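You operate a simulated robot arm through the tools that you are given. There is no shell and no other tool. Be economical: measure what you need, move in short steps, check, and stop when the job is done.

You are at the controls of a simulated robot arm. One attempt, no reset.

## Task
Glue the loose plate rail back on the side table and tap it home.
Fine: brush glue over the middle of the seat between the dowels, brush back in its pot, rail on the dowels, then the mallet; it goes back where it lay. Set down upright: rubber mallet. A coat counts when it lies all over at full strength: go over it till it gets no stronger.

Only the result counts: the job must be done as asked and must still hold three seconds after the hand-in. Knocking over, shifting, dropping, spilling or breaking anything else fails it.

## Robot
A 6-joint arm with a two-finger parallel gripper, fixed in place. Base frame: the origin is at the foot of the arm, x ahead of it, y to its left, z up; the work surface is at about z = 770. Units: mm, rad, N and s.
With the tool pointing down near the work surface it reaches from about 400 to 860 mm from the base axis. Its first joint turns from -2.007 to 2.007 rad. Payload 4.2 kg.
The tool frame sits at the grasp point between the pads (the TCP): z along the fingers, y along the line on which they close. The tips reach 23 mm beyond it. Largest opening 94 mm; finger width 38, thickness 10; the body of the gripper, 54 by 96 mm, starts 39 mm behind the TCP.
Orientation is that of the tool frame in the base frame, as a unit quaternion [x, y, z, w]. With the fingers straight down and closing along the base's y, the tool's x points along the base's -x, its y along +y and its z along -z.

## Interface
- The arm moves only by the tool apply_moves. Its argument "moves" is text: rows parted by semicolons, each of 6 numbers parted by spaces: the shift along the tool's x, y, z in mm, then the turn, a rotation vector about the tool's x, y, z in rad. In form: dx dy dz ax ay az; .... A call has 1 to 10 rows; each row shifts and turns the commanded pose from where the row before left it, along the tool's axes as they then stand. "hand" is the gripper command, from -1 (fully open) to 1 (shut), values between in proportion, set as the call begins (left out, the last holds). A row lasts 0.2 s, in which the tool goes at most 50 mm and 0.15 rad; a call with a longer step from one row to the next is refused whole, and so is a gripper value outside its range. Where a pose cannot be reached the arm comes as near as it can. A force on the tool above 40 N (or 10 N above the force at the start of the call, whichever is more), or a blocked arm, ends the call early, and 0.2 s more pass. Each finger travels about 108 mm/s and halts on what it meets, pressing with about 40 N; the grip force reading is that of the motor and also rises with nothing between the fingers. The clock runs only during rows and for 0.2 s after the last one: add rows that do not move to give the fingers time. It gives the time, the measured TCP pose, the force on the tool (base axes), the opening and the grip force at its end, in the units of the frame above (readings bear some noise), with the torque about the TCP (base axes, N m) and any sound that the robot's microphone picked up.
- Cameras (640 x 400 px; columns grow to the right, rows downward): "scene" is fixed at [50.2, 499.7, 1395.7]; the picture's right is [-0.35, -0.94, 0.00], its down [-0.48, 0.18, -0.86] and it looks along [0.80, -0.30, -0.52] (base axes); focal length 342 px, centre (320, 200). "wrist" rides on the gripper at [86, 16, -74] in the tool frame; the picture's right is [-0.18, 0.98, 0.00], its down [-0.58, -0.11, -0.81] and it looks along [-0.79, -0.15, 0.59] (tool axes); focal length 243 px, centre (320, 200). There is no depth. A picture from a camera that has moved, and an enlarged one, comes with that camera's place and axes in the base frame and with its lens.
- grab_frame(camera): a new picture of that camera. It takes no simulated time.
- move_column(by): slides the trunk up (or, below 0, down) by that many mm; the arm rides with it, the base frame stays. It gives what a move gives, with no picture.
- zoom(camera, box): a new picture of the part [left, top, right, bottom] of that camera's present view, enlarged. It takes no simulated time.
- finish_job(): hands the job in; it is judged then, once.

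Go step by step. Nothing tells you positions but the pictures and the camera data: compare them with the known pose of the tool, close in by small moves and look again before you grip or let go. The budget is 120 turns and 84 pictures, counting those below and the enlarged ones. Unless the task says otherwise, let go and move clear before handing in, and close with one line.

The tools are called after "Emit:" as a command line: name --argument value ..., lists and objects as JSON in quotes. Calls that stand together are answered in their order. apply_moves: Moves the arm, as the interface text tells. Its arguments: {"type":"object","properties":{"moves":{"type":"string"},"hand":{"type":"number"}},"required":["moves"]} The other tools are called the same way: move_column (by) slides the trunk up or down; grab_frame (camera) takes a picture; zoom (camera, box) takes an enlarged picture of a part of a camera's view; finish_job () hands the job in.

At the start:

```text
t: 0.0
position: [510.3, 320.1, 1175.2]
orientation: [0.0, 1.0, 0.0, 0.0]
wrist_force: [0.6, 0.0, -0.8]
torque: [-0.01, 0.01, 0.0]
finger_gap: 94.0
grip_force: 0.0
trunk travel left (down, up): [-775.0, 215.0]
```

scene: 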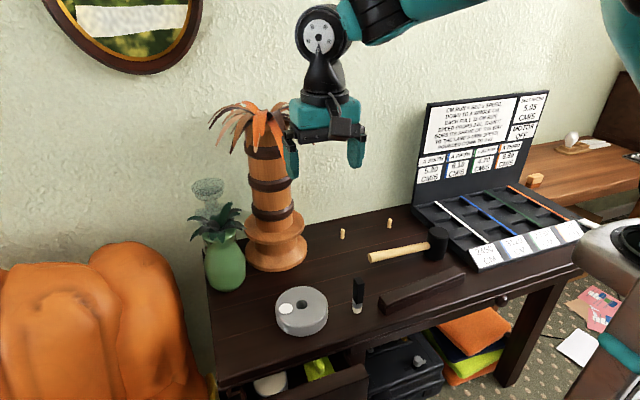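
wrist: 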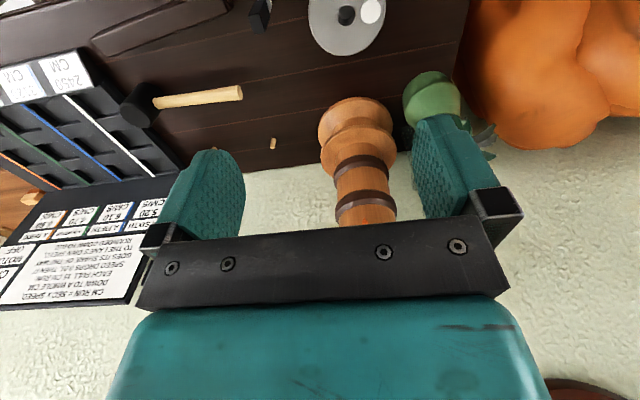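

I'm looking at the table: two dowels at the back, the mallet, a loose dark rail, a grey round item and a small black/white item. I'll zoom in to identify them.

Emit:
zoom --camera "scene" --box '[260, 260, 400, 347]'

Emit:
zoom --camera "scene" --box '[320, 200, 480, 300]'

```text
4.57 times, centred on (330, 304) of scene
camera zoom: at [50.2, 499.7, 1395.7], right [-0.35, -0.94, 0.0], down [-0.48, 0.18, -0.86], along [0.8, -0.3, -0.52], focal length 1561 px, centre (274, -273)
```

zoom: 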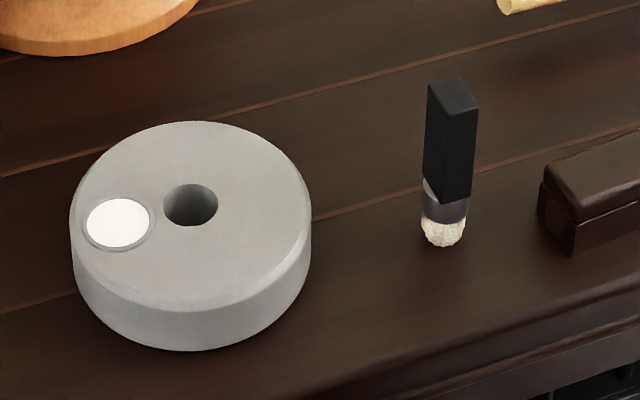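

```text
4.00 times, centred on (400, 250) of scene
camera zoom: at [50.2, 499.7, 1395.7], right [-0.35, -0.94, 0.0], down [-0.48, 0.18, -0.86], along [0.8, -0.3, -0.52], focal length 1366 px, centre (0, 0)
```

zoom: 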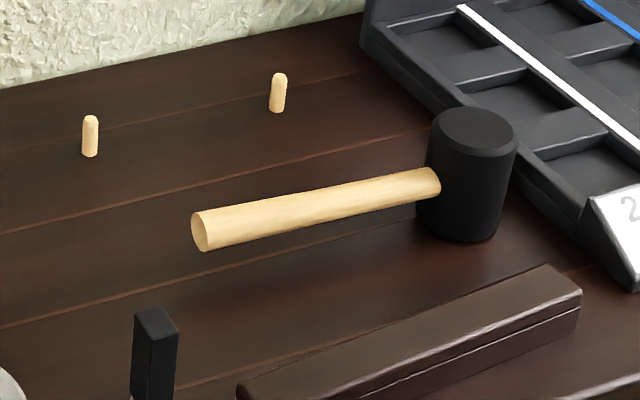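

The grey disc looks like the pot, with a hole and a white well. The brush stands on its bristles near (523,233) and the dowels are near (788,151) and (788,-8). I'll move the wrist camera closer.

Emit:
apply_moves --moves "-5 7 40 0 0 0; -5 7 40 0 0 0; -5 7 40 0 0 0; -5 7 40 0 0 0; -5 7 39 0 0 0"

Emit:
grab_frame --camera "wrist"

```text
t: 1.2
position: [537.9, 358.6, 976.8]
orientation: [0.0, 1.0, 0.0, 0.0]
wrist_force: [0.4, -0.7, 0.6]
torque: [0.0, -0.01, -0.02]
finger_gap: 94.0
grip_force: 0.0
trunk travel left (down, up): [-775.0, 215.0]
```

```text
79 pictures are left
camera wrist: at [449.4, 375.6, 1049.7], right [0.18, 0.98, 0.0], down [0.58, -0.11, 0.81], along [0.79, -0.15, -0.59], focal length 243 px, centre (320, 200)
```

wrist: 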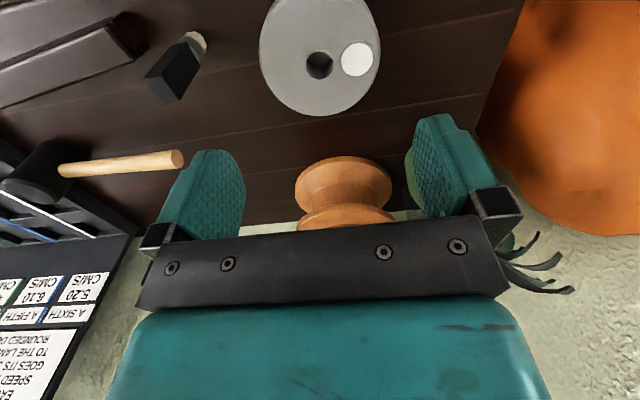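

Emit:
zoom --camera "wrist" --box '[240, 0, 400, 120]'

Emit:
zoom --camera "wrist" --box '[80, 0, 240, 120]'

```text
3.33 times, centred on (320, 60) of wrist
camera zoom: at [449.4, 375.6, 1049.7], right [0.18, 0.98, 0.0], down [0.58, -0.11, 0.81], along [0.79, -0.15, -0.59], focal length 809 px, centre (320, 667)
```

zoom: 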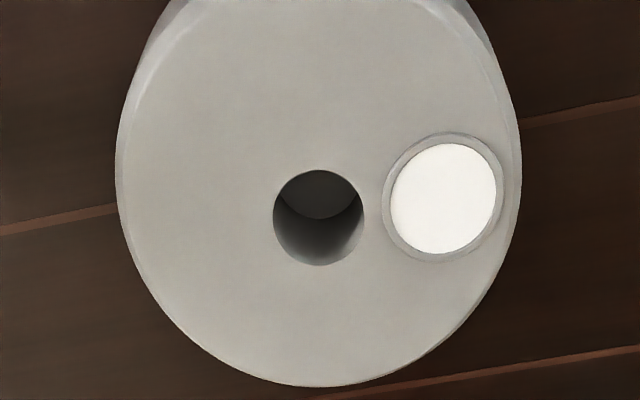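

```text
3.33 times, centred on (160, 60) of wrist
camera zoom: at [449.4, 375.6, 1049.7], right [0.18, 0.98, 0.0], down [0.58, -0.11, 0.81], along [0.79, -0.15, -0.59], focal length 809 px, centre (853, 667)
```

zoom: 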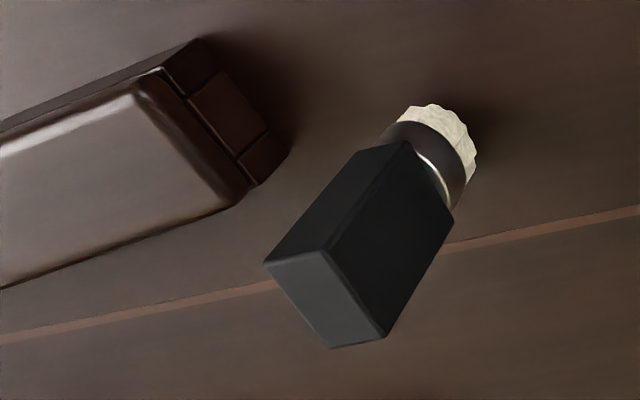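

The pot has a holder hole and a white glue well; the brush handle is axis-aligned, about 21×15 mm. I'll go above the brush and look again.

Emit:
apply_moves --moves "4 -40 18 0 0 0; 4 -40 19 0 0 0; 4 -40 19 0 0 0; 0 0 0 0 0 0"

Emit:
grab_frame --camera "wrist"

Emit:
zoom --camera "scene" --box '[280, 200, 440, 320]'

```text
t: 2.2
position: [525.2, 235.6, 919.8]
orientation: [-0.001, 1.0, 0.0, -0.001]
wrist_force: [-0.1, 0.4, 1.2]
torque: [0.01, -0.02, 0.0]
finger_gap: 94.0
grip_force: 0.0
trunk travel left (down, up): [-775.0, 215.0]
```

```text
76 pictures are left
camera wrist: at [437.8, 255.1, 993.5], right [0.18, 0.98, 0.0], down [0.58, -0.11, 0.81], along [0.79, -0.15, -0.59], focal length 243 px, centre (320, 200)
```

wrist: 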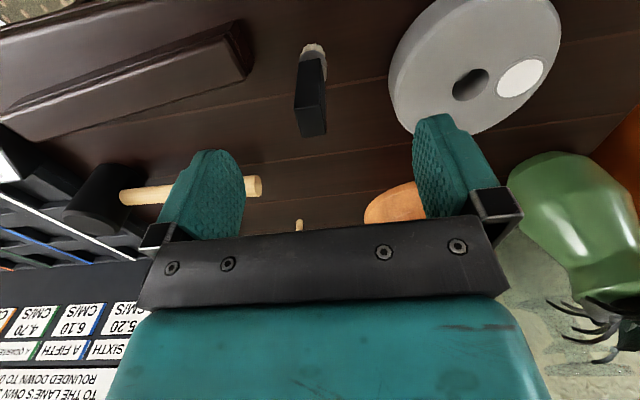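

```text
3.33 times, centred on (360, 260) of scene
camera zoom: at [50.2, 499.7, 1395.7], right [-0.35, -0.94, 0.0], down [-0.48, 0.18, -0.86], along [0.8, -0.3, -0.52], focal length 1138 px, centre (187, 0)
```

zoom: 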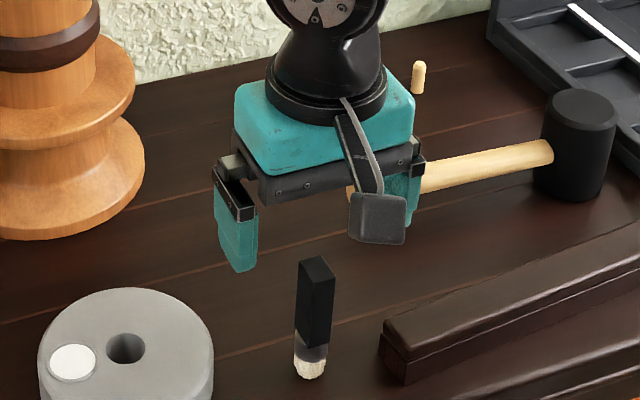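

The brush sits between the fingers, at about (524,234). Descending to the handle, then gripping.

Emit:
apply_moves --moves "0 -1.5 25 0 0 0; 0 0 25 0 0 0; 0 0 23 0 0 0; 0 0 0 0 0 0"

Emit:
grab_frame --camera "wrist"

Emit:
zoom --camera "scene" --box '[280, 200, 440, 320]'

```text
t: 3.2
position: [524.9, 235.1, 847.6]
orientation: [0.0, 1.0, 0.0, 0.0]
wrist_force: [-0.7, 0.6, -0.9]
torque: [0.01, 0.01, 0.01]
finger_gap: 93.7
grip_force: 0.1
trunk travel left (down, up): [-775.0, 215.0]
```

```text
74 pictures are left
camera wrist: at [436.9, 253.6, 920.9], right [0.18, 0.98, 0.0], down [0.58, -0.11, 0.81], along [0.79, -0.15, -0.59], focal length 243 px, centre (320, 200)
```

wrist: 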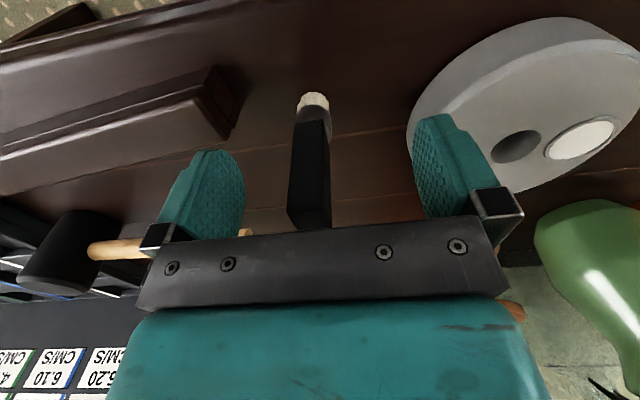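

```text
3.33 times, centred on (360, 260) of scene
camera zoom: at [50.2, 499.7, 1395.7], right [-0.35, -0.94, 0.0], down [-0.48, 0.18, -0.86], along [0.8, -0.3, -0.52], focal length 1138 px, centre (187, 0)
```

zoom: 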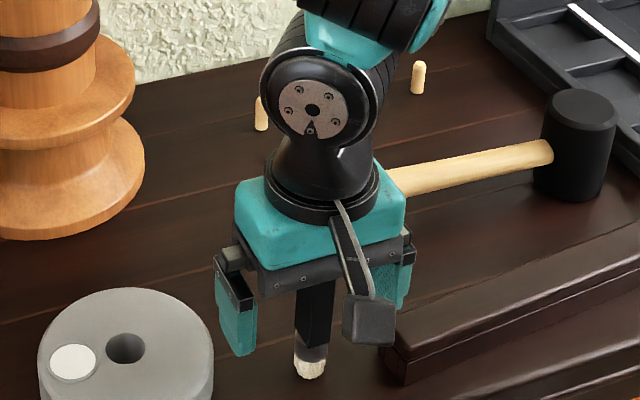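

Handle is between the pads. Closing.

Emit:
apply_moves --moves "0 0 0 0 0 0; 0 0 0 0 0 0; 0 0 0 0 0 0" --hand 1

Emit:
apply_moves --moves "0 0 -25 0 0 0; 0 0 -25 0 0 0; 0 0 -25 0 0 0; 0 0 0 0 0 0"

Emit:
grab_frame --camera "wrist"

Emit:
zoom --camera "scene" --box '[280, 200, 440, 320]'

```text
t: 4.0
position: [524.8, 234.8, 847.3]
orientation: [0.0, 1.0, 0.0, 0.0]
wrist_force: [0.0, 0.1, 0.2]
torque: [0.03, 0.01, 0.02]
finger_gap: 16.0
grip_force: 39.8
trunk travel left (down, up): [-775.0, 215.0]
```

```text
t: 5.0
position: [524.2, 233.9, 923.5]
orientation: [0.0, 1.0, 0.001, 0.0]
wrist_force: [0.3, 0.1, -0.1]
torque: [0.01, 0.04, 0.03]
finger_gap: 16.0
grip_force: 40.6
trunk travel left (down, up): [-775.0, 215.0]
```

```text
72 pictures are left
camera wrist: at [437.0, 252.1, 996.5], right [0.18, 0.98, 0.0], down [0.58, -0.11, 0.81], along [0.79, -0.15, -0.59], focal length 243 px, centre (320, 200)
```

wrist: 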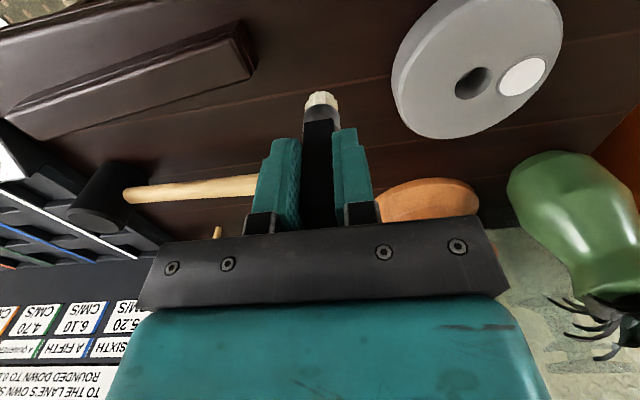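

```text
3.33 times, centred on (360, 260) of scene
camera zoom: at [50.2, 499.7, 1395.7], right [-0.35, -0.94, 0.0], down [-0.48, 0.18, -0.86], along [0.8, -0.3, -0.52], focal length 1138 px, centre (187, 0)
```

zoom: 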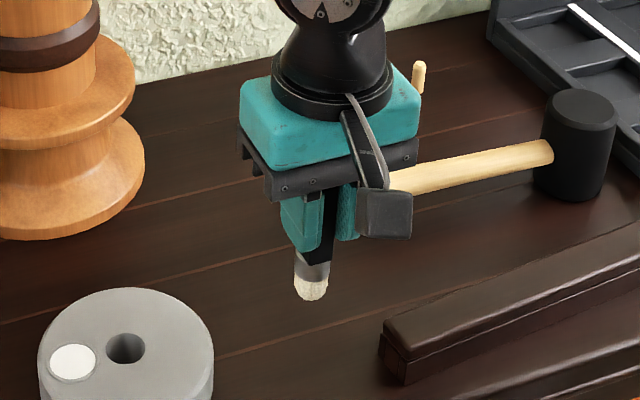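

Brush is held; its tip is about 77 mm below the TCP. The glue well is around (560,389), top near z 805; moving above it.

Emit:
apply_moves --moves "-9 38.5 0 0 0 0; -9 38.5 0 0 0 0; -9 38.5 0 0 0 0; -8.3 39 0 0 0 0; 0 0 18 0 0 0; 0 0 0 0 0 0"

Emit:
zoom --camera "wrist" --box '[220, 40, 420, 190]'

Emit:
zoom --camera "scene" --box '[230, 240, 370, 345]'

```text
t: 6.4
position: [558.0, 389.1, 904.6]
orientation: [0.0, 1.0, 0.0, 0.0]
wrist_force: [-0.8, 0.2, 0.2]
torque: [-0.03, 0.0, -0.05]
finger_gap: 16.2
grip_force: 40.2
trunk travel left (down, up): [-775.0, 215.0]
```

```text
2.67 times, centred on (320, 115) of wrist
camera zoom: at [470.9, 407.2, 977.9], right [0.18, 0.98, 0.0], down [0.58, -0.11, 0.81], along [0.79, -0.15, -0.59], focal length 647 px, centre (320, 427)
```

zoom: 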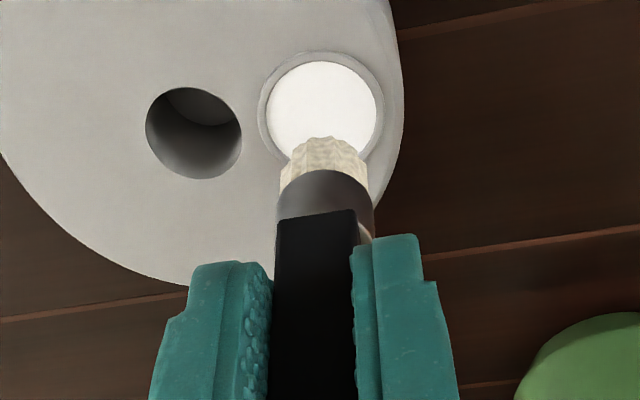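

```text
3.81 times, centred on (300, 292) of scene
camera zoom: at [50.2, 499.7, 1395.7], right [-0.35, -0.94, 0.0], down [-0.48, 0.18, -0.86], along [0.8, -0.3, -0.52], focal length 1301 px, centre (396, -152)
```

zoom: 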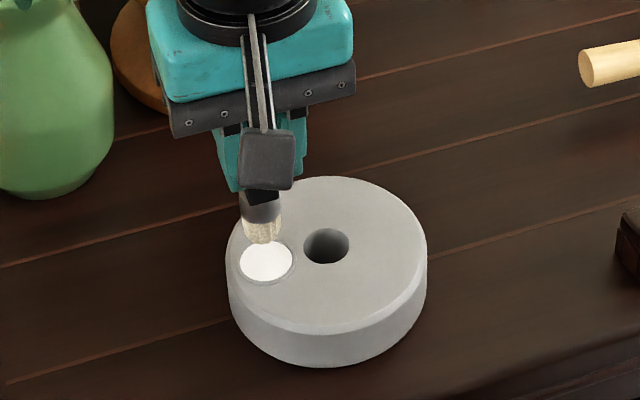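

Alignment looks good. Lowering slowly into the glue until light contact.

Emit:
apply_moves --moves "0 0 10 0 0 0; 0 0 8 0 0 0; 0 0 4 0 0 0; 0 0 0 0 0 0"

Emit:
zoom --camera "wrist" --box '[220, 40, 420, 190]'

Emit:
zoom --camera "scene" --box '[230, 240, 370, 345]'

```text
t: 7.4
position: [557.2, 389.3, 882.7]
orientation: [0.0, 1.0, 0.001, 0.0]
wrist_force: [-0.6, -1.2, 4.7]
torque: [-0.06, 0.03, 0.0]
finger_gap: 15.9
grip_force: 39.7
trunk travel left (down, up): [-775.0, 215.0]
```

```text
2.67 times, centred on (320, 115) of wrist
camera zoom: at [470.6, 407.7, 956.4], right [0.18, 0.98, 0.0], down [0.58, -0.11, 0.81], along [0.79, -0.15, -0.59], focal length 647 px, centre (320, 427)
```

zoom: 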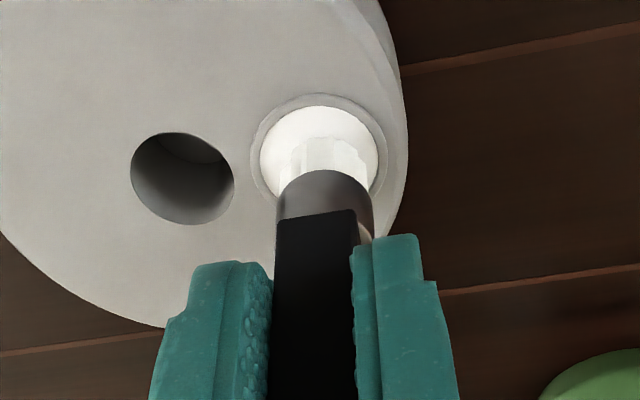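

```text
3.81 times, centred on (300, 292) of scene
camera zoom: at [50.2, 499.7, 1395.7], right [-0.35, -0.94, 0.0], down [-0.48, 0.18, -0.86], along [0.8, -0.3, -0.52], focal length 1301 px, centre (396, -152)
```

zoom: 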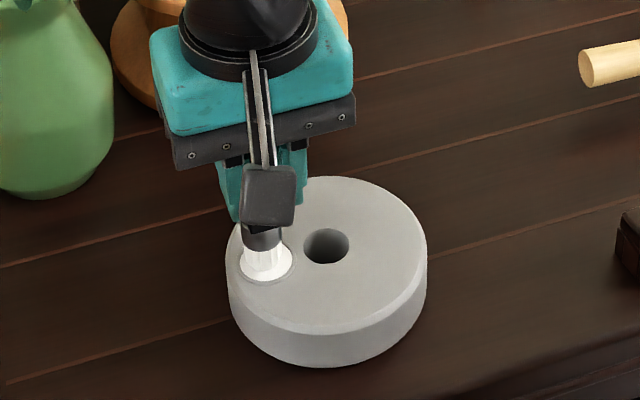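

The bristles turned white: loaded. Lifting and travelling to in front of the seat to view the dowels.

Emit:
apply_moves --moves "0 0 -25 0 0 0; 0 0 -25 0 0 0; 0 -45 0 0 0 0; 0 -45 0 0 0 0; 0 -45 0 0 0 0; 0 -45 0 0 0 0; 0 -45 0 0 0 0; -20 -45 0 0 0 0; -30 -48 0 0 0 0; -30 0 0 0 0 0"

Emit:
grab_frame --camera "wrist"

Emit:
grab_frame --camera "scene"

```text
refused: row 9 steps farther than a row can; nothing moved
```

```text
66 pictures are left
camera wrist: at [470.6, 407.7, 956.4], right [0.18, 0.98, 0.0], down [0.58, -0.11, 0.81], along [0.79, -0.15, -0.59], focal length 243 px, centre (320, 200)
```

wrist: 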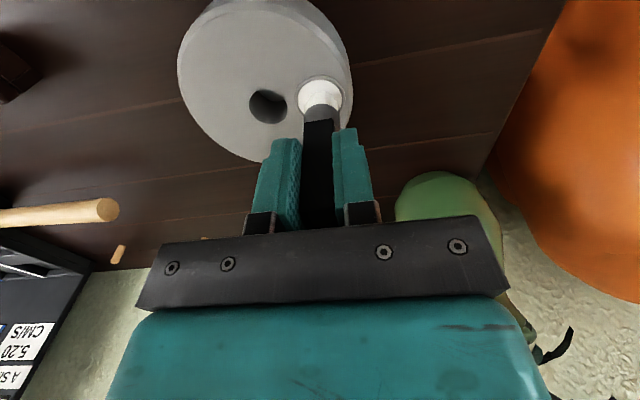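

```text
65 pictures are left
```

scene: 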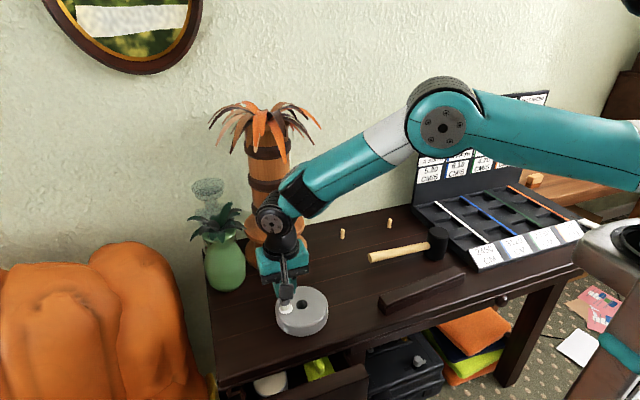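

A row was too long and nothing moved. Repeating with shorter steps.

Emit:
apply_moves --moves "0 0 -25 0 0 0; 0 0 -25 0 0 0; 0 -45 0 0 0 0; 0 -45 0 0 0 0; 0 -45 0 0 0 0; 0 -45 0 0 0 0; 0 -45 0 0 0 0; -20 -45 0 0 0 0; -20 -45 0 0 0 0; -40 0 0 0 0 0"

Emit:
grab_frame --camera "wrist"

Emit:
grab_frame --camera "scene"

```text
t: 9.6
position: [638.6, 73.9, 933.0]
orientation: [0.0, 1.0, -0.001, -0.001]
wrist_force: [-0.3, 0.0, 0.1]
torque: [-0.01, -0.01, 0.02]
finger_gap: 16.2
grip_force: 40.1
trunk travel left (down, up): [-775.0, 215.0]
```

```text
64 pictures are left
camera wrist: at [550.7, 91.0, 1006.6], right [0.18, 0.98, 0.0], down [0.58, -0.11, 0.81], along [0.79, -0.15, -0.59], focal length 243 px, centre (320, 200)
```

wrist: 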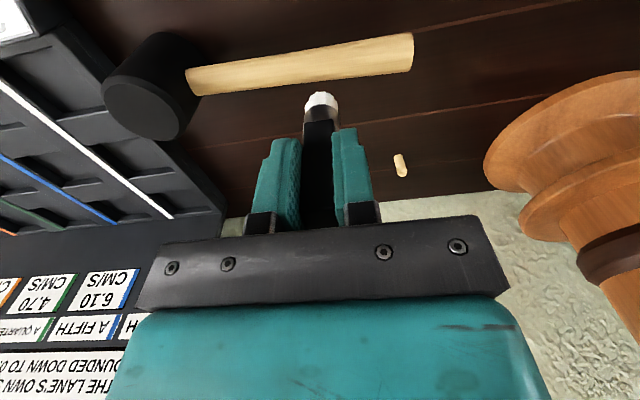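

```text
63 pictures are left
```

scene: 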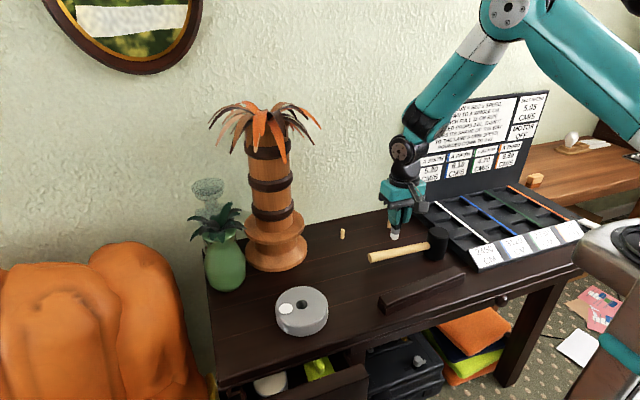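

Left dowel re-measured at (789,151), matching. Moving over the seat middle at (788,71) and down until light touch.

Emit:
apply_moves --moves "-38 0 0 0 0 0; -38 0 0 0 0 0; -38 0 10 0 0 0; -36 -2 20 0 0 0; 0 0 20 0 0 0; 0 0 20 0 0 0; 0 0 0 0 0 0"

Emit:
grab_frame --camera "wrist"

Emit:
zoom --camera "scene" --box '[310, 170, 450, 275]'

```text
t: 11.2
position: [789.3, 71.8, 861.9]
orientation: [0.0, 1.0, -0.001, 0.0]
wrist_force: [0.3, 0.4, -1.0]
torque: [-0.01, 0.05, -0.04]
finger_gap: 16.3
grip_force: 39.7
trunk travel left (down, up): [-775.0, 215.0]
```

```text
62 pictures are left
camera wrist: at [701.7, 90.7, 935.3], right [0.18, 0.98, 0.0], down [0.58, -0.11, 0.81], along [0.79, -0.15, -0.59], focal length 243 px, centre (320, 200)
```

wrist: 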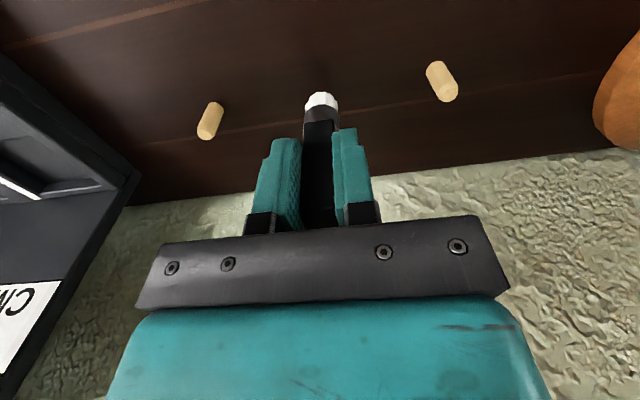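

```text
3.81 times, centred on (380, 222) of scene
camera zoom: at [50.2, 499.7, 1395.7], right [-0.35, -0.94, 0.0], down [-0.48, 0.18, -0.86], along [0.8, -0.3, -0.52], focal length 1301 px, centre (91, 114)
```

zoom: 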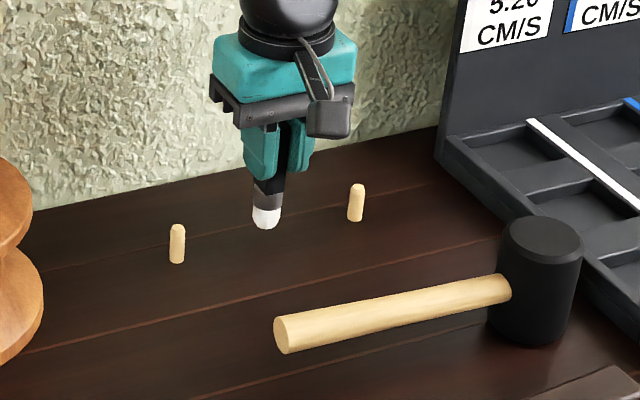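

Dowels at about y=149 and y=-6, x≈789. Touching down and making a first short stroke to see how the coat shows.

Emit:
apply_moves --moves "0 0 10 0 0 0; 0 0 6 0 0 0; 0 10 0 0 0 0; 0 10 0 0 0 0; 0 10 0 0 0 0; 0 0 0 0 0 0"

Emit:
zoom --camera "wrist" --box '[160, 20, 480, 220]'

Emit:
zoom --camera "scene" --box '[310, 170, 450, 275]'

```text
t: 12.6
position: [787.1, 102.7, 845.8]
orientation: [0.001, 1.0, 0.001, 0.001]
wrist_force: [1.4, -3.9, 11.3]
torque: [-0.28, -0.19, -0.02]
finger_gap: 16.1
grip_force: 40.1
trunk travel left (down, up): [-775.0, 215.0]
```

```text
2.00 times, centred on (320, 120) of wrist
camera zoom: at [701.3, 120.2, 920.4], right [0.18, 0.98, 0.0], down [0.58, -0.11, 0.81], along [0.79, -0.15, -0.59], focal length 485 px, centre (320, 360)
```

zoom: 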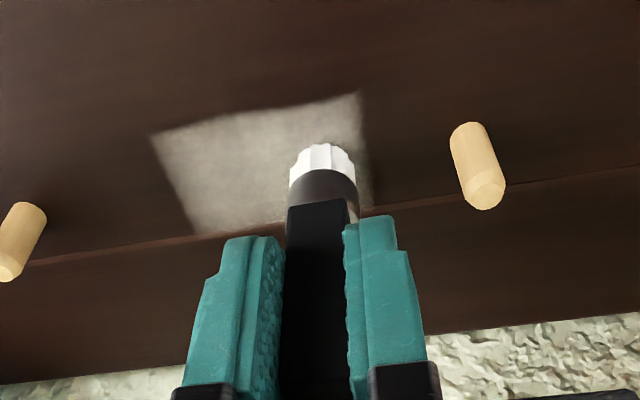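

```text
3.81 times, centred on (380, 222) of scene
camera zoom: at [50.2, 499.7, 1395.7], right [-0.35, -0.94, 0.0], down [-0.48, 0.18, -0.86], along [0.8, -0.3, -0.52], focal length 1301 px, centre (91, 114)
```

zoom: 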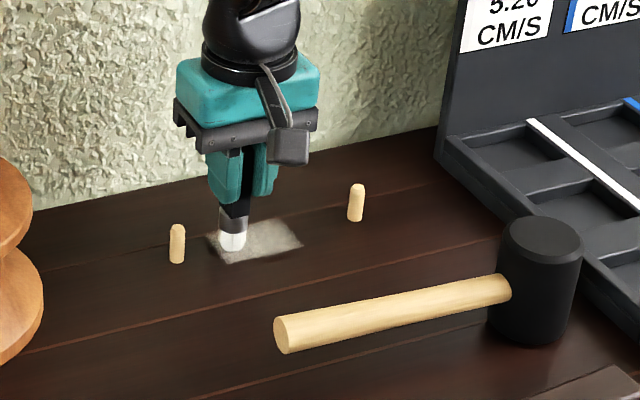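

The coat shows as a faint patch around the stroke. I'll stroke back the other way and see how it grows.

Emit:
apply_moves --moves "0 -10 -0.7 0 0 0; 0 -10 0 0 0 0; 0 -10 0 0 0 0; 0 -10 0 0 0 0; 0 -10 0 0 0 0; 0 -10 0 0 0 0; 0 -5 0 0 0 0; 0 0 0 0 0 0"

Emit:
zoom --camera "scene" --box '[330, 200, 410, 260]'

Emit:
zoom --camera "wrist" --box '[160, 20, 480, 220]'

```text
t: 14.4
position: [788.9, 38.1, 847.3]
orientation: [0.0, 1.0, 0.0, 0.002]
wrist_force: [0.2, 3.9, 8.9]
torque: [0.24, -0.1, 0.03]
finger_gap: 16.3
grip_force: 39.7
trunk travel left (down, up): [-775.0, 215.0]
```

```text
6.67 times, centred on (370, 230) of scene
camera zoom: at [50.2, 499.7, 1395.7], right [-0.35, -0.94, 0.0], down [-0.48, 0.18, -0.86], along [0.8, -0.3, -0.52], focal length 2277 px, centre (-13, 0)
```

zoom: 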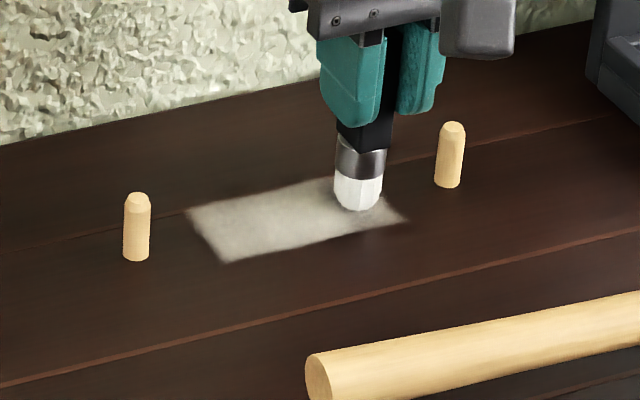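

```text
2.00 times, centred on (320, 120) of wrist
camera zoom: at [701.8, 55.5, 920.4], right [0.18, 0.98, 0.0], down [0.58, -0.11, 0.81], along [0.79, -0.15, -0.59], focal length 485 px, centre (320, 360)
```

zoom: 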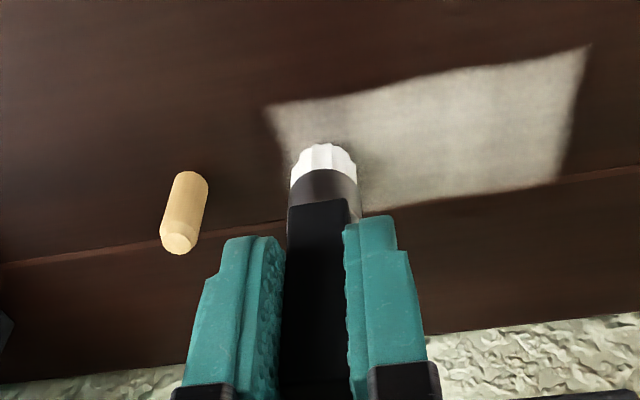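

The patch now spans about y 25–119, x 771–812, centred between the dowels with crisp borders, so it is the target area. More passes at offsets in x to build it up.

Emit:
apply_moves --moves "-9 -6 0 0 0 0; 0 10 0 0 0 0; 0 10 0 0 0 0; 0 10 0 0 0 0; 0 10 0 0 0 0; 0 10 0 0 0 0; 0 10 0 0 0 0; 0 10 0 0 0 0; 0 10 0 0 0 0; 0 0 0 0 0 0"

Emit:
apply_moves --moves "18 0 0 0 0 0; 0 -10 0 0 0 0; 0 -10 0 0 0 0; 0 -10 0 0 0 0; 0 -10 0 0 0 0; 0 -10 0 0 0 0; 0 -10 0 0 0 0; 0 -10 0 0 0 0; 0 -10 0 0 0 0; 0 0 0 0 0 0"

Emit:
zoom --camera "scene" --box '[330, 200, 410, 260]'

Emit:
zoom --camera "wrist" --box '[160, 20, 480, 220]'

```text
t: 16.6
position: [797.8, 111.1, 847.8]
orientation: [0.001, 1.0, 0.0, 0.0]
wrist_force: [-0.3, 0.3, 2.6]
torque: [0.03, 0.01, 0.01]
finger_gap: 16.2
grip_force: 40.0
trunk travel left (down, up): [-775.0, 215.0]
```

```text
t: 18.8
position: [780.1, 31.6, 847.3]
orientation: [0.0, 1.0, 0.0, 0.002]
wrist_force: [0.5, 3.5, 6.1]
torque: [0.16, -0.05, 0.04]
finger_gap: 16.0
grip_force: 39.7
trunk travel left (down, up): [-775.0, 215.0]
```

```text
6.67 times, centred on (370, 230) of scene
camera zoom: at [50.2, 499.7, 1395.7], right [-0.35, -0.94, 0.0], down [-0.48, 0.18, -0.86], along [0.8, -0.3, -0.52], focal length 2277 px, centre (-13, 0)
```

zoom: 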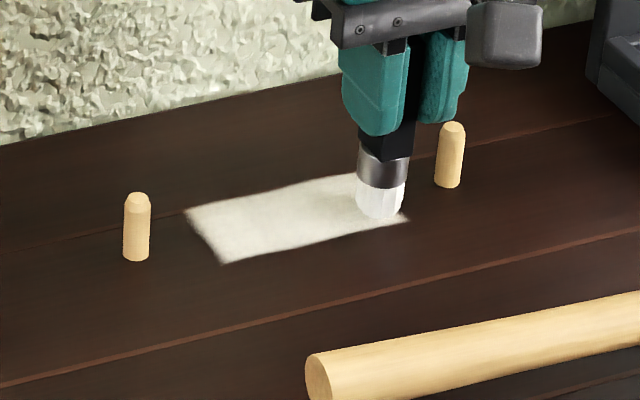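

```text
2.00 times, centred on (320, 120) of wrist
camera zoom: at [692.2, 49.5, 920.3], right [0.18, 0.98, 0.0], down [0.58, -0.11, 0.81], along [0.79, -0.15, -0.59], focal length 485 px, centre (320, 360)
```

zoom: 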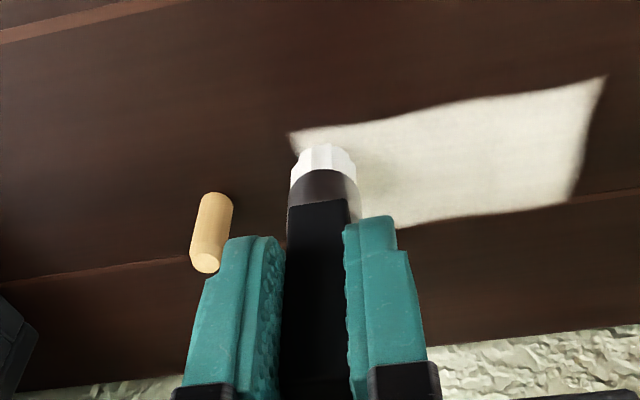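

The coat is much stronger and uniform. Two more passes, then I'll lift to compare.

Emit:
apply_moves --moves "-17 -3 0.5 0 0 0; 0 10 0 0 0 0; 0 10 0 0 0 0; 0 10 0 0 0 0; 0 10 0 0 0 0; 0 10 0 0 0 0; 0 10 0 0 0 0; 0 10 0 0 0 0; 0 10 0 0 0 0; 0 4 0 0 0 0"

Emit:
apply_moves --moves "17 0 0 0 0 0; 0 -10 0 0 0 0; 0 -10 0 0 0 0; 0 -10 0 0 0 0; 0 -10 0 0 0 0; 0 -10 0 0 0 0; 0 -10 0 0 0 0; 0 -10 0 0 0 0; 0 -10 0 0 0 0; 0 -3 0 0 0 0"

Emit:
zoom --camera "scene" --box '[330, 200, 410, 260]'

Emit:
apply_moves --moves "-8 0 0 0 0 0; 0 10 0 0 0 0; 0 10 0 0 0 0; 0 10 0 0 0 0; 0 10 0 0 0 0; 0 10 0 0 0 0; 0 10 0 0 0 0; 0 10 0 0 0 0; 0 10 0 0 0 0; 0 3 0 0 0 0"

Emit:
apply_moves --moves "0 0 -20 0 0 0; 0 0 -30 0 0 0; 25 0 -30 0 0 0; 45 0 0 0 0 0; 45 0 0 0 0 0"

Emit:
zoom --camera "scene" --box '[330, 200, 410, 260]'

```text
t: 21.0
position: [796.0, 112.3, 847.2]
orientation: [-0.001, 1.0, 0.001, 0.001]
wrist_force: [0.4, -3.6, 8.5]
torque: [-0.28, -0.09, -0.03]
finger_gap: 16.2
grip_force: 40.0
trunk travel left (down, up): [-775.0, 215.0]
```

```text
t: 23.2
position: [779.7, 29.3, 847.2]
orientation: [0.0, 1.0, 0.0, 0.001]
wrist_force: [-0.4, 5.8, 12.8]
torque: [0.41, -0.11, 0.07]
finger_gap: 16.0
grip_force: 40.0
trunk travel left (down, up): [-775.0, 215.0]
```

```text
6.67 times, centred on (370, 230) of scene
camera zoom: at [50.2, 499.7, 1395.7], right [-0.35, -0.94, 0.0], down [-0.48, 0.18, -0.86], along [0.8, -0.3, -0.52], focal length 2277 px, centre (-13, 0)
```

zoom: 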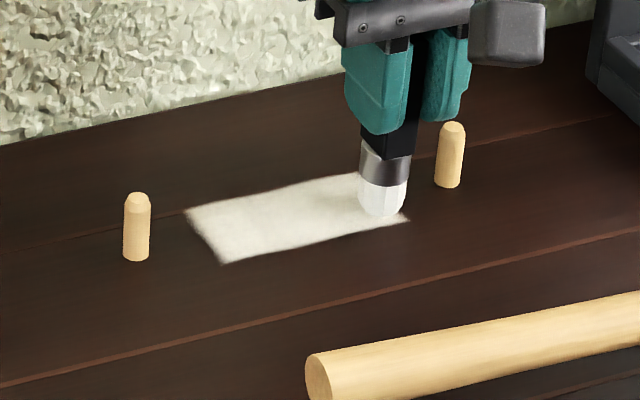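

```text
t: 25.4
position: [787.9, 112.8, 846.4]
orientation: [0.0, 1.0, 0.001, 0.0]
wrist_force: [-0.6, -1.3, 4.2]
torque: [-0.13, -0.06, 0.0]
finger_gap: 16.3
grip_force: 40.3
trunk travel left (down, up): [-775.0, 215.0]
```

```text
t: 26.6
position: [672.0, 111.2, 926.2]
orientation: [0.0, 1.0, 0.0, 0.0]
wrist_force: [-0.1, 0.3, -0.8]
torque: [-0.02, 0.01, -0.03]
finger_gap: 16.0
grip_force: 40.0
trunk travel left (down, up): [-775.0, 215.0]
```

```text
6.67 times, centred on (370, 230) of scene
camera zoom: at [50.2, 499.7, 1395.7], right [-0.35, -0.94, 0.0], down [-0.48, 0.18, -0.86], along [0.8, -0.3, -0.52], focal length 2277 px, centre (-13, 0)
```

zoom: 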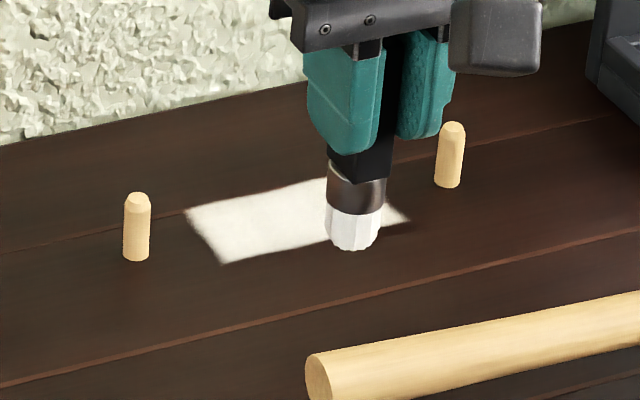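

The coat seems saturated. Moving aside for an unobstructed look.

Emit:
apply_moves --moves "45 0 0 0 0 0; 40 0 0 0 0 0; 0 0 0 0 0 0"

Emit:
zoom --camera "scene" --box '[340, 210, 400, 250]'

Emit:
zoom --camera "wrist" --box '[160, 100, 480, 300]'

```text
t: 27.4
position: [588.1, 112.1, 924.4]
orientation: [0.0, 1.0, 0.001, 0.0]
wrist_force: [0.2, 0.3, -0.3]
torque: [0.02, 0.0, -0.03]
finger_gap: 16.2
grip_force: 39.9
trunk travel left (down, up): [-775.0, 215.0]
```

```text
10.00 times, centred on (370, 230) of scene
camera zoom: at [50.2, 499.7, 1395.7], right [-0.35, -0.94, 0.0], down [-0.48, 0.18, -0.86], along [0.8, -0.3, -0.52], focal length 3415 px, centre (-180, -100)
```

zoom: 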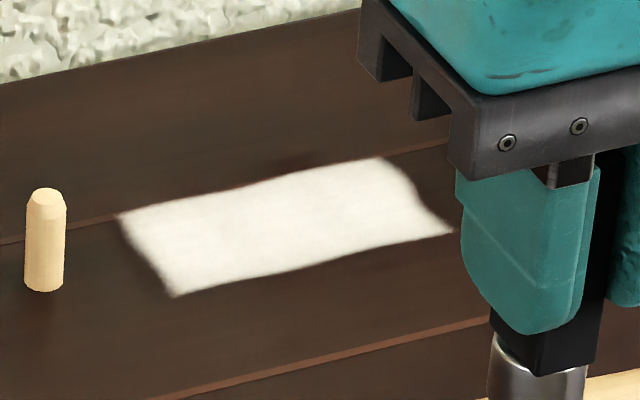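

```text
2.00 times, centred on (320, 200) of wrist
camera zoom: at [501.2, 129.8, 998.6], right [0.18, 0.98, 0.0], down [0.58, -0.11, 0.81], along [0.79, -0.15, -0.59], focal length 485 px, centre (320, 200)
```

zoom: 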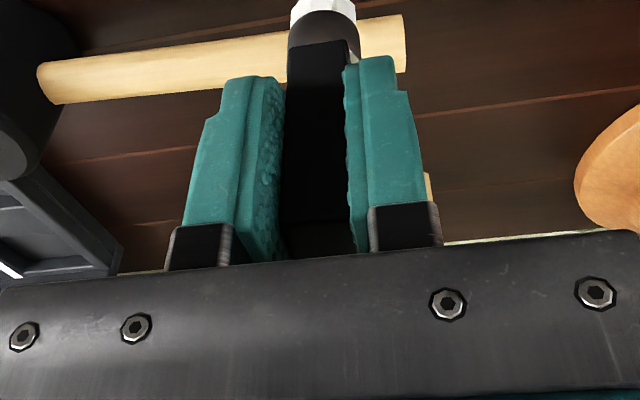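

The coat is even and nearly white. I'll do one more round to confirm it gets no stronger.

Emit:
apply_moves --moves "-45 0 0 0 0 0; -45 0 0 0 0 0; -45 0 0 0 0 0; -45 0 20 0 0 0; -28 0 25 0 0 0; 0 0 20 0 0 0; 0 0 12.5 0 0 0; 0 2 0 0 0 0; 0 -2 0 0 0 0"

Emit:
apply_moves --moves "0 -10 0 0 0 0; 0 -10 0 0 0 0; 0 -10 0 0 0 0; 0 -10 0 0 0 0; 0 -10 0 0 0 0; 0 -10 0 0 0 0; 0 -10 0 0 0 0; 0 -10 0 0 0 0; 0 -4 0 0 0 0; 16 0 0 0 0 0"

Emit:
apply_moves --moves "0 10 0 0 0 0; 0 10 0 0 0 0; 0 10 0 0 0 0; 0 10 0 0 0 0; 0 10 0 0 0 0; 0 10 0 0 0 0; 0 10 0 0 0 0; 0 10 0 0 0 0; 0 4 0 0 0 0; -8 0 -30 0 0 0"

Emit:
apply_moves --moves "0 0 -25 0 0 0; 0 0 -25 0 0 0; 45 0 0 0 0 0; 45 0 0 0 0 0; 45 0 0 0 0 0; 45 0 0 0 0 0; 20 0 0 0 0 0; 0 0 0 0 0 0"

Emit:
zoom --camera "scene" --box '[340, 210, 400, 250]'

Emit:
grab_frame --camera "wrist"

```text
t: 29.4
position: [795.5, 111.5, 848.7]
orientation: [-0.001, 1.0, -0.001, 0.0]
wrist_force: [-0.7, -0.4, 0.3]
torque: [0.01, -0.02, -0.04]
finger_gap: 16.2
grip_force: 39.8
trunk travel left (down, up): [-775.0, 215.0]
```

```text
t: 31.6
position: [780.1, 27.5, 850.3]
orientation: [0.001, 1.0, 0.0, 0.0]
wrist_force: [-0.5, -1.2, -0.6]
torque: [-0.01, -0.02, 0.0]
finger_gap: 16.1
grip_force: 40.1
trunk travel left (down, up): [-775.0, 215.0]
```

```text
t: 33.8
position: [789.2, 109.5, 878.5]
orientation: [0.0, 1.0, 0.0, -0.001]
wrist_force: [-0.6, 0.3, -1.1]
torque: [0.04, 0.03, 0.01]
finger_gap: 16.2
grip_force: 39.8
trunk travel left (down, up): [-775.0, 215.0]
```

```text
t: 35.6
position: [587.1, 111.7, 930.2]
orientation: [0.0, 1.0, 0.0, 0.0]
wrist_force: [0.2, 0.4, 0.7]
torque: [0.04, 0.02, -0.01]
finger_gap: 16.4
grip_force: 39.8
trunk travel left (down, up): [-775.0, 215.0]
```

```text
10.00 times, centred on (370, 230) of scene
camera zoom: at [50.2, 499.7, 1395.7], right [-0.35, -0.94, 0.0], down [-0.48, 0.18, -0.86], along [0.8, -0.3, -0.52], focal length 3415 px, centre (-180, -100)
```

zoom: 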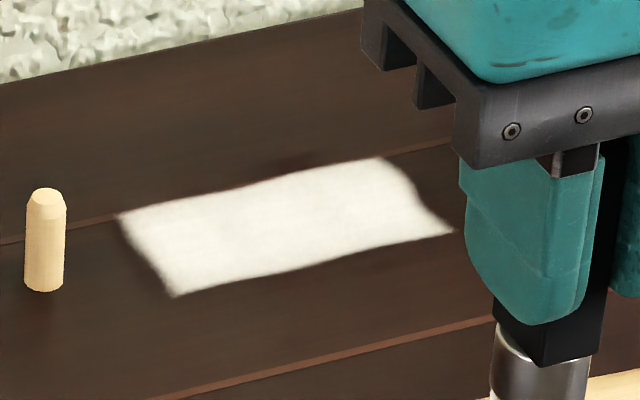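

```text
49 pictures are left
camera wrist: at [499.5, 130.3, 1002.8], right [0.18, 0.98, 0.0], down [0.58, -0.11, 0.81], along [0.79, -0.15, -0.59], focal length 243 px, centre (320, 200)
```

wrist: 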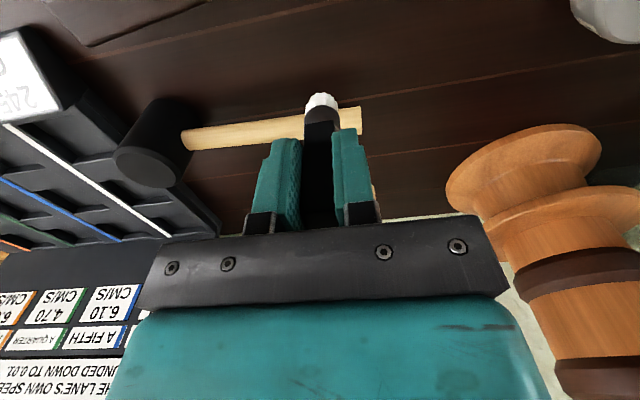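

That round barely touched (force ~0). I'll repeat it with real contact and compare.

Emit:
apply_moves --moves "-45 0 0 0 0 0; -45 0 0 0 0 0; -45 0 0 0 0 0; -45 0 20 0 0 0; -21 0 25 0 0 0; 0 0 25 0 0 0; 0 0 12 0 0 0; 0 2 2.5 0 0 0; 0 -2 0 0 0 0"

Emit:
apply_moves --moves "-9 -10 0 0 0 0; 0 -10 0 0 0 0; 0 -10 0 0 0 0; 0 -10 0 0 0 0; 0 -10 0 0 0 0; 0 -10 0 0 0 0; 0 -10 0 0 0 0; 0 -10 0 0 0 0; 0 -4 0 0 0 0; 9 0 0 0 0 0"

```text
t: 37.6
position: [789.4, 113.0, 847.2]
orientation: [0.0, 1.0, 0.0, 0.001]
wrist_force: [-2.1, -0.7, 18.4]
torque: [0.03, 0.05, -0.02]
finger_gap: 15.8
grip_force: 40.0
trunk travel left (down, up): [-775.0, 215.0]
```

```text
t: 39.8
position: [792.2, 26.6, 846.0]
orientation: [0.002, 1.0, -0.001, 0.003]
wrist_force: [11.1, -0.2, 25.5]
torque: [-0.03, -1.03, -0.04]
finger_gap: 16.3
grip_force: 40.2
trunk travel left (down, up): [-775.0, 215.0]
```

Contact is heavy (25 N); easing 1.5 mm and sweeping back.

Emit:
apply_moves --moves "0 10 -1.5 0 0 0; 0 10 0 0 0 0; 0 10 0 0 0 0; 0 10 0 0 0 0; 0 10 0 0 0 0; 0 10 0 0 0 0; 0 10 0 0 0 0; 0 10 0 0 0 0; 0 4 0 0 0 0; 9 0 0 0 0 0"

Emit:
apply_moves --moves "0 -10 0 0 0 0; 0 -10 0 0 0 0; 0 -10 0 0 0 0; 0 -10 0 0 0 0; 0 -10 0 0 0 0; 0 -10 0 0 0 0; 0 -10 0 0 0 0; 0 -10 0 0 0 0; 0 -4 0 0 0 0; 0 0 -30 0 0 0"

Emit:
apply_moves --moves "0 0 -25 0 0 0; 0 0 -25 0 0 0; 45 0 0 0 0 0; 45 0 0 0 0 0; 45 0 0 0 0 0; 45 0 0 0 0 0; 0 40 0 0 0 0; 0 40 0 0 0 0; 0 40 0 0 0 0; 0 40 0 0 0 0"

Emit:
zoom --camera "scene" --box '[340, 210, 400, 250]'

Emit:
grab_frame --camera "wrist"

```text
t: 42.0
position: [780.1, 112.8, 845.9]
orientation: [-0.002, 1.0, 0.001, 0.001]
wrist_force: [6.2, 1.2, 13.7]
torque: [0.08, -0.54, -0.03]
finger_gap: 16.2
grip_force: 39.8
trunk travel left (down, up): [-775.0, 215.0]
```

```text
t: 44.2
position: [779.3, 25.3, 874.8]
orientation: [0.002, 1.0, -0.001, -0.003]
wrist_force: [0.5, -0.1, -0.6]
torque: [-0.01, 0.0, 0.01]
finger_gap: 16.1
grip_force: 40.2
trunk travel left (down, up): [-775.0, 215.0]
```

```text
t: 46.4
position: [598.4, 189.2, 924.7]
orientation: [0.0, 1.0, 0.0, 0.0]
wrist_force: [0.4, -0.6, -0.4]
torque: [-0.03, 0.01, -0.01]
finger_gap: 16.1
grip_force: 39.8
trunk travel left (down, up): [-775.0, 215.0]
```

```text
10.00 times, centred on (370, 230) of scene
camera zoom: at [50.2, 499.7, 1395.7], right [-0.35, -0.94, 0.0], down [-0.48, 0.18, -0.86], along [0.8, -0.3, -0.52], focal length 3415 px, centre (-180, -100)
```

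zoom: 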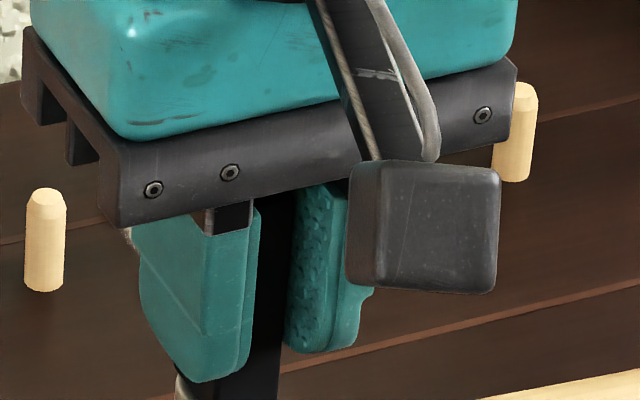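

```text
47 pictures are left
camera wrist: at [511.7, 208.6, 999.0], right [0.18, 0.98, 0.0], down [0.58, -0.11, 0.81], along [0.79, -0.15, -0.59], focal length 243 px, centre (320, 200)
```

wrist: 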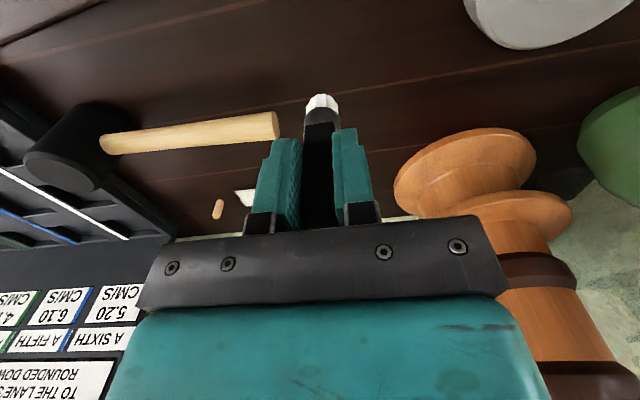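

Moving on toward the pot hole; then I'll check both coat and alignment.

Emit:
apply_moves --moves "10 40 0 0 0 0; 10 40 0 0 0 0; 10 40 0 0 0 0; 11 43 0 0 0 0; 0 0 15 0 0 0; 0 0 0 0 0 0"

Emit:
zoom --camera "scene" --box '[340, 210, 400, 250]'

Emit:
zoom --camera "wrist" --box '[220, 40, 420, 190]'

Emit:
zoom --camera "scene" --box '[230, 240, 370, 345]'

```text
t: 47.8
position: [560.9, 350.9, 911.6]
orientation: [0.0, 1.0, 0.0, 0.0]
wrist_force: [1.2, 0.2, -0.4]
torque: [-0.01, 0.01, -0.02]
finger_gap: 16.1
grip_force: 40.1
trunk travel left (down, up): [-775.0, 215.0]
```

```text
10.00 times, centred on (370, 230) of scene
camera zoom: at [50.2, 499.7, 1395.7], right [-0.35, -0.94, 0.0], down [-0.48, 0.18, -0.86], along [0.8, -0.3, -0.52], focal length 3415 px, centre (-180, -100)
```

zoom: 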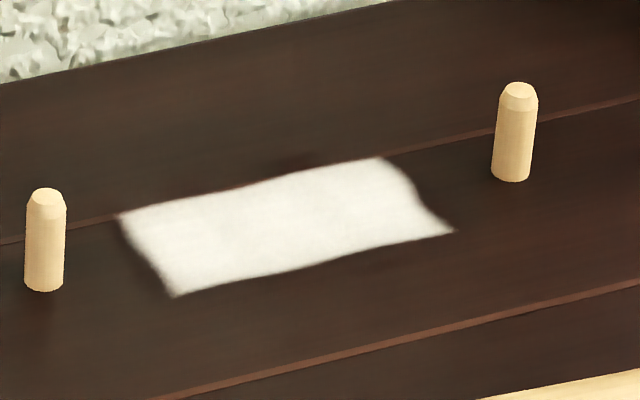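

```text
2.67 times, centred on (320, 115) of wrist
camera zoom: at [473.3, 369.7, 985.0], right [0.18, 0.98, 0.0], down [0.58, -0.11, 0.81], along [0.79, -0.15, -0.59], focal length 647 px, centre (320, 427)
```

zoom: 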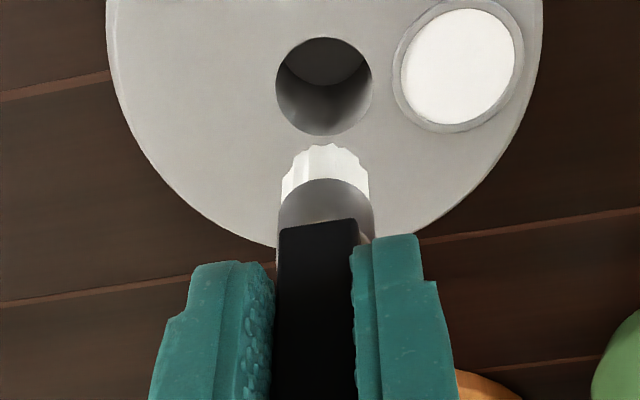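

```text
3.81 times, centred on (300, 292) of scene
camera zoom: at [50.2, 499.7, 1395.7], right [-0.35, -0.94, 0.0], down [-0.48, 0.18, -0.86], along [0.8, -0.3, -0.52], focal length 1301 px, centre (396, -152)
```

zoom: 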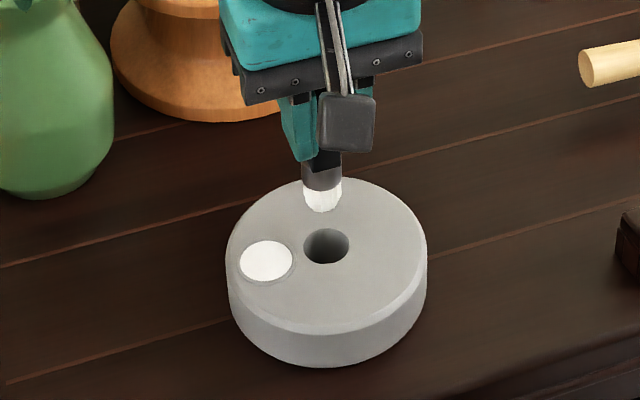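

Coat is full and unchanged. The brush needs about −5 mm in x to line up with the hole; adjusting and lowering to just above it.

Emit:
apply_moves --moves "5 0.7 10 0 0 0; 0 0 11 0 0 0; 0 0 0 0 0 0"

Emit:
zoom --camera "wrist" --box '[260, 40, 380, 130]'

Emit:
zoom --camera "scene" --box '[265, 275, 345, 335]'

```text
t: 48.6
position: [555.1, 352.3, 888.9]
orientation: [0.0, 1.0, 0.0, 0.0]
wrist_force: [0.3, -0.3, 0.3]
torque: [-0.02, -0.01, -0.03]
finger_gap: 15.9
grip_force: 40.0
trunk travel left (down, up): [-775.0, 215.0]
```

```text
4.44 times, centred on (320, 85) of wrist
camera zoom: at [467.8, 369.7, 962.8], right [0.18, 0.98, 0.0], down [0.58, -0.11, 0.81], along [0.79, -0.15, -0.59], focal length 1078 px, centre (320, 711)
```

zoom: 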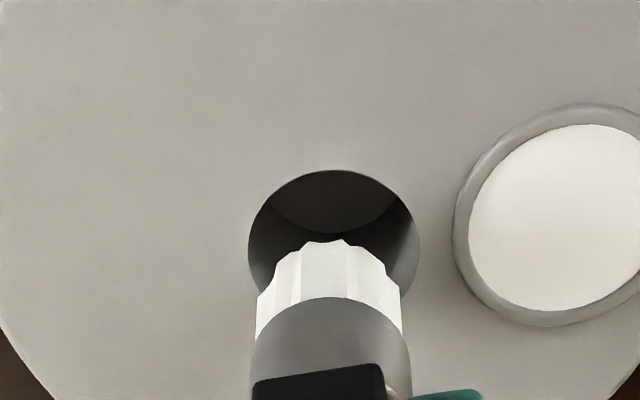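

```text
6.67 times, centred on (305, 305) of scene
camera zoom: at [50.2, 499.7, 1395.7], right [-0.35, -0.94, 0.0], down [-0.48, 0.18, -0.86], along [0.8, -0.3, -0.52], focal length 2277 px, centre (420, -500)
```

zoom: 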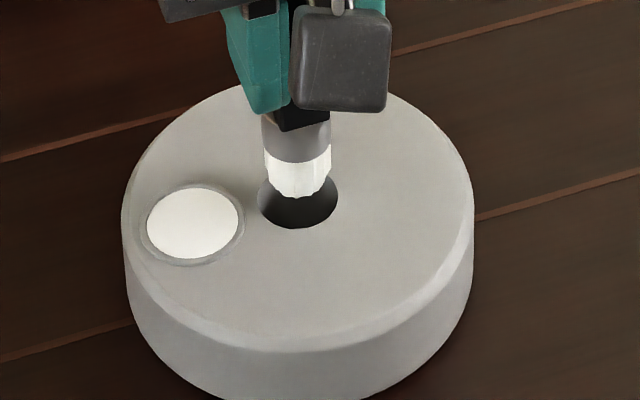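

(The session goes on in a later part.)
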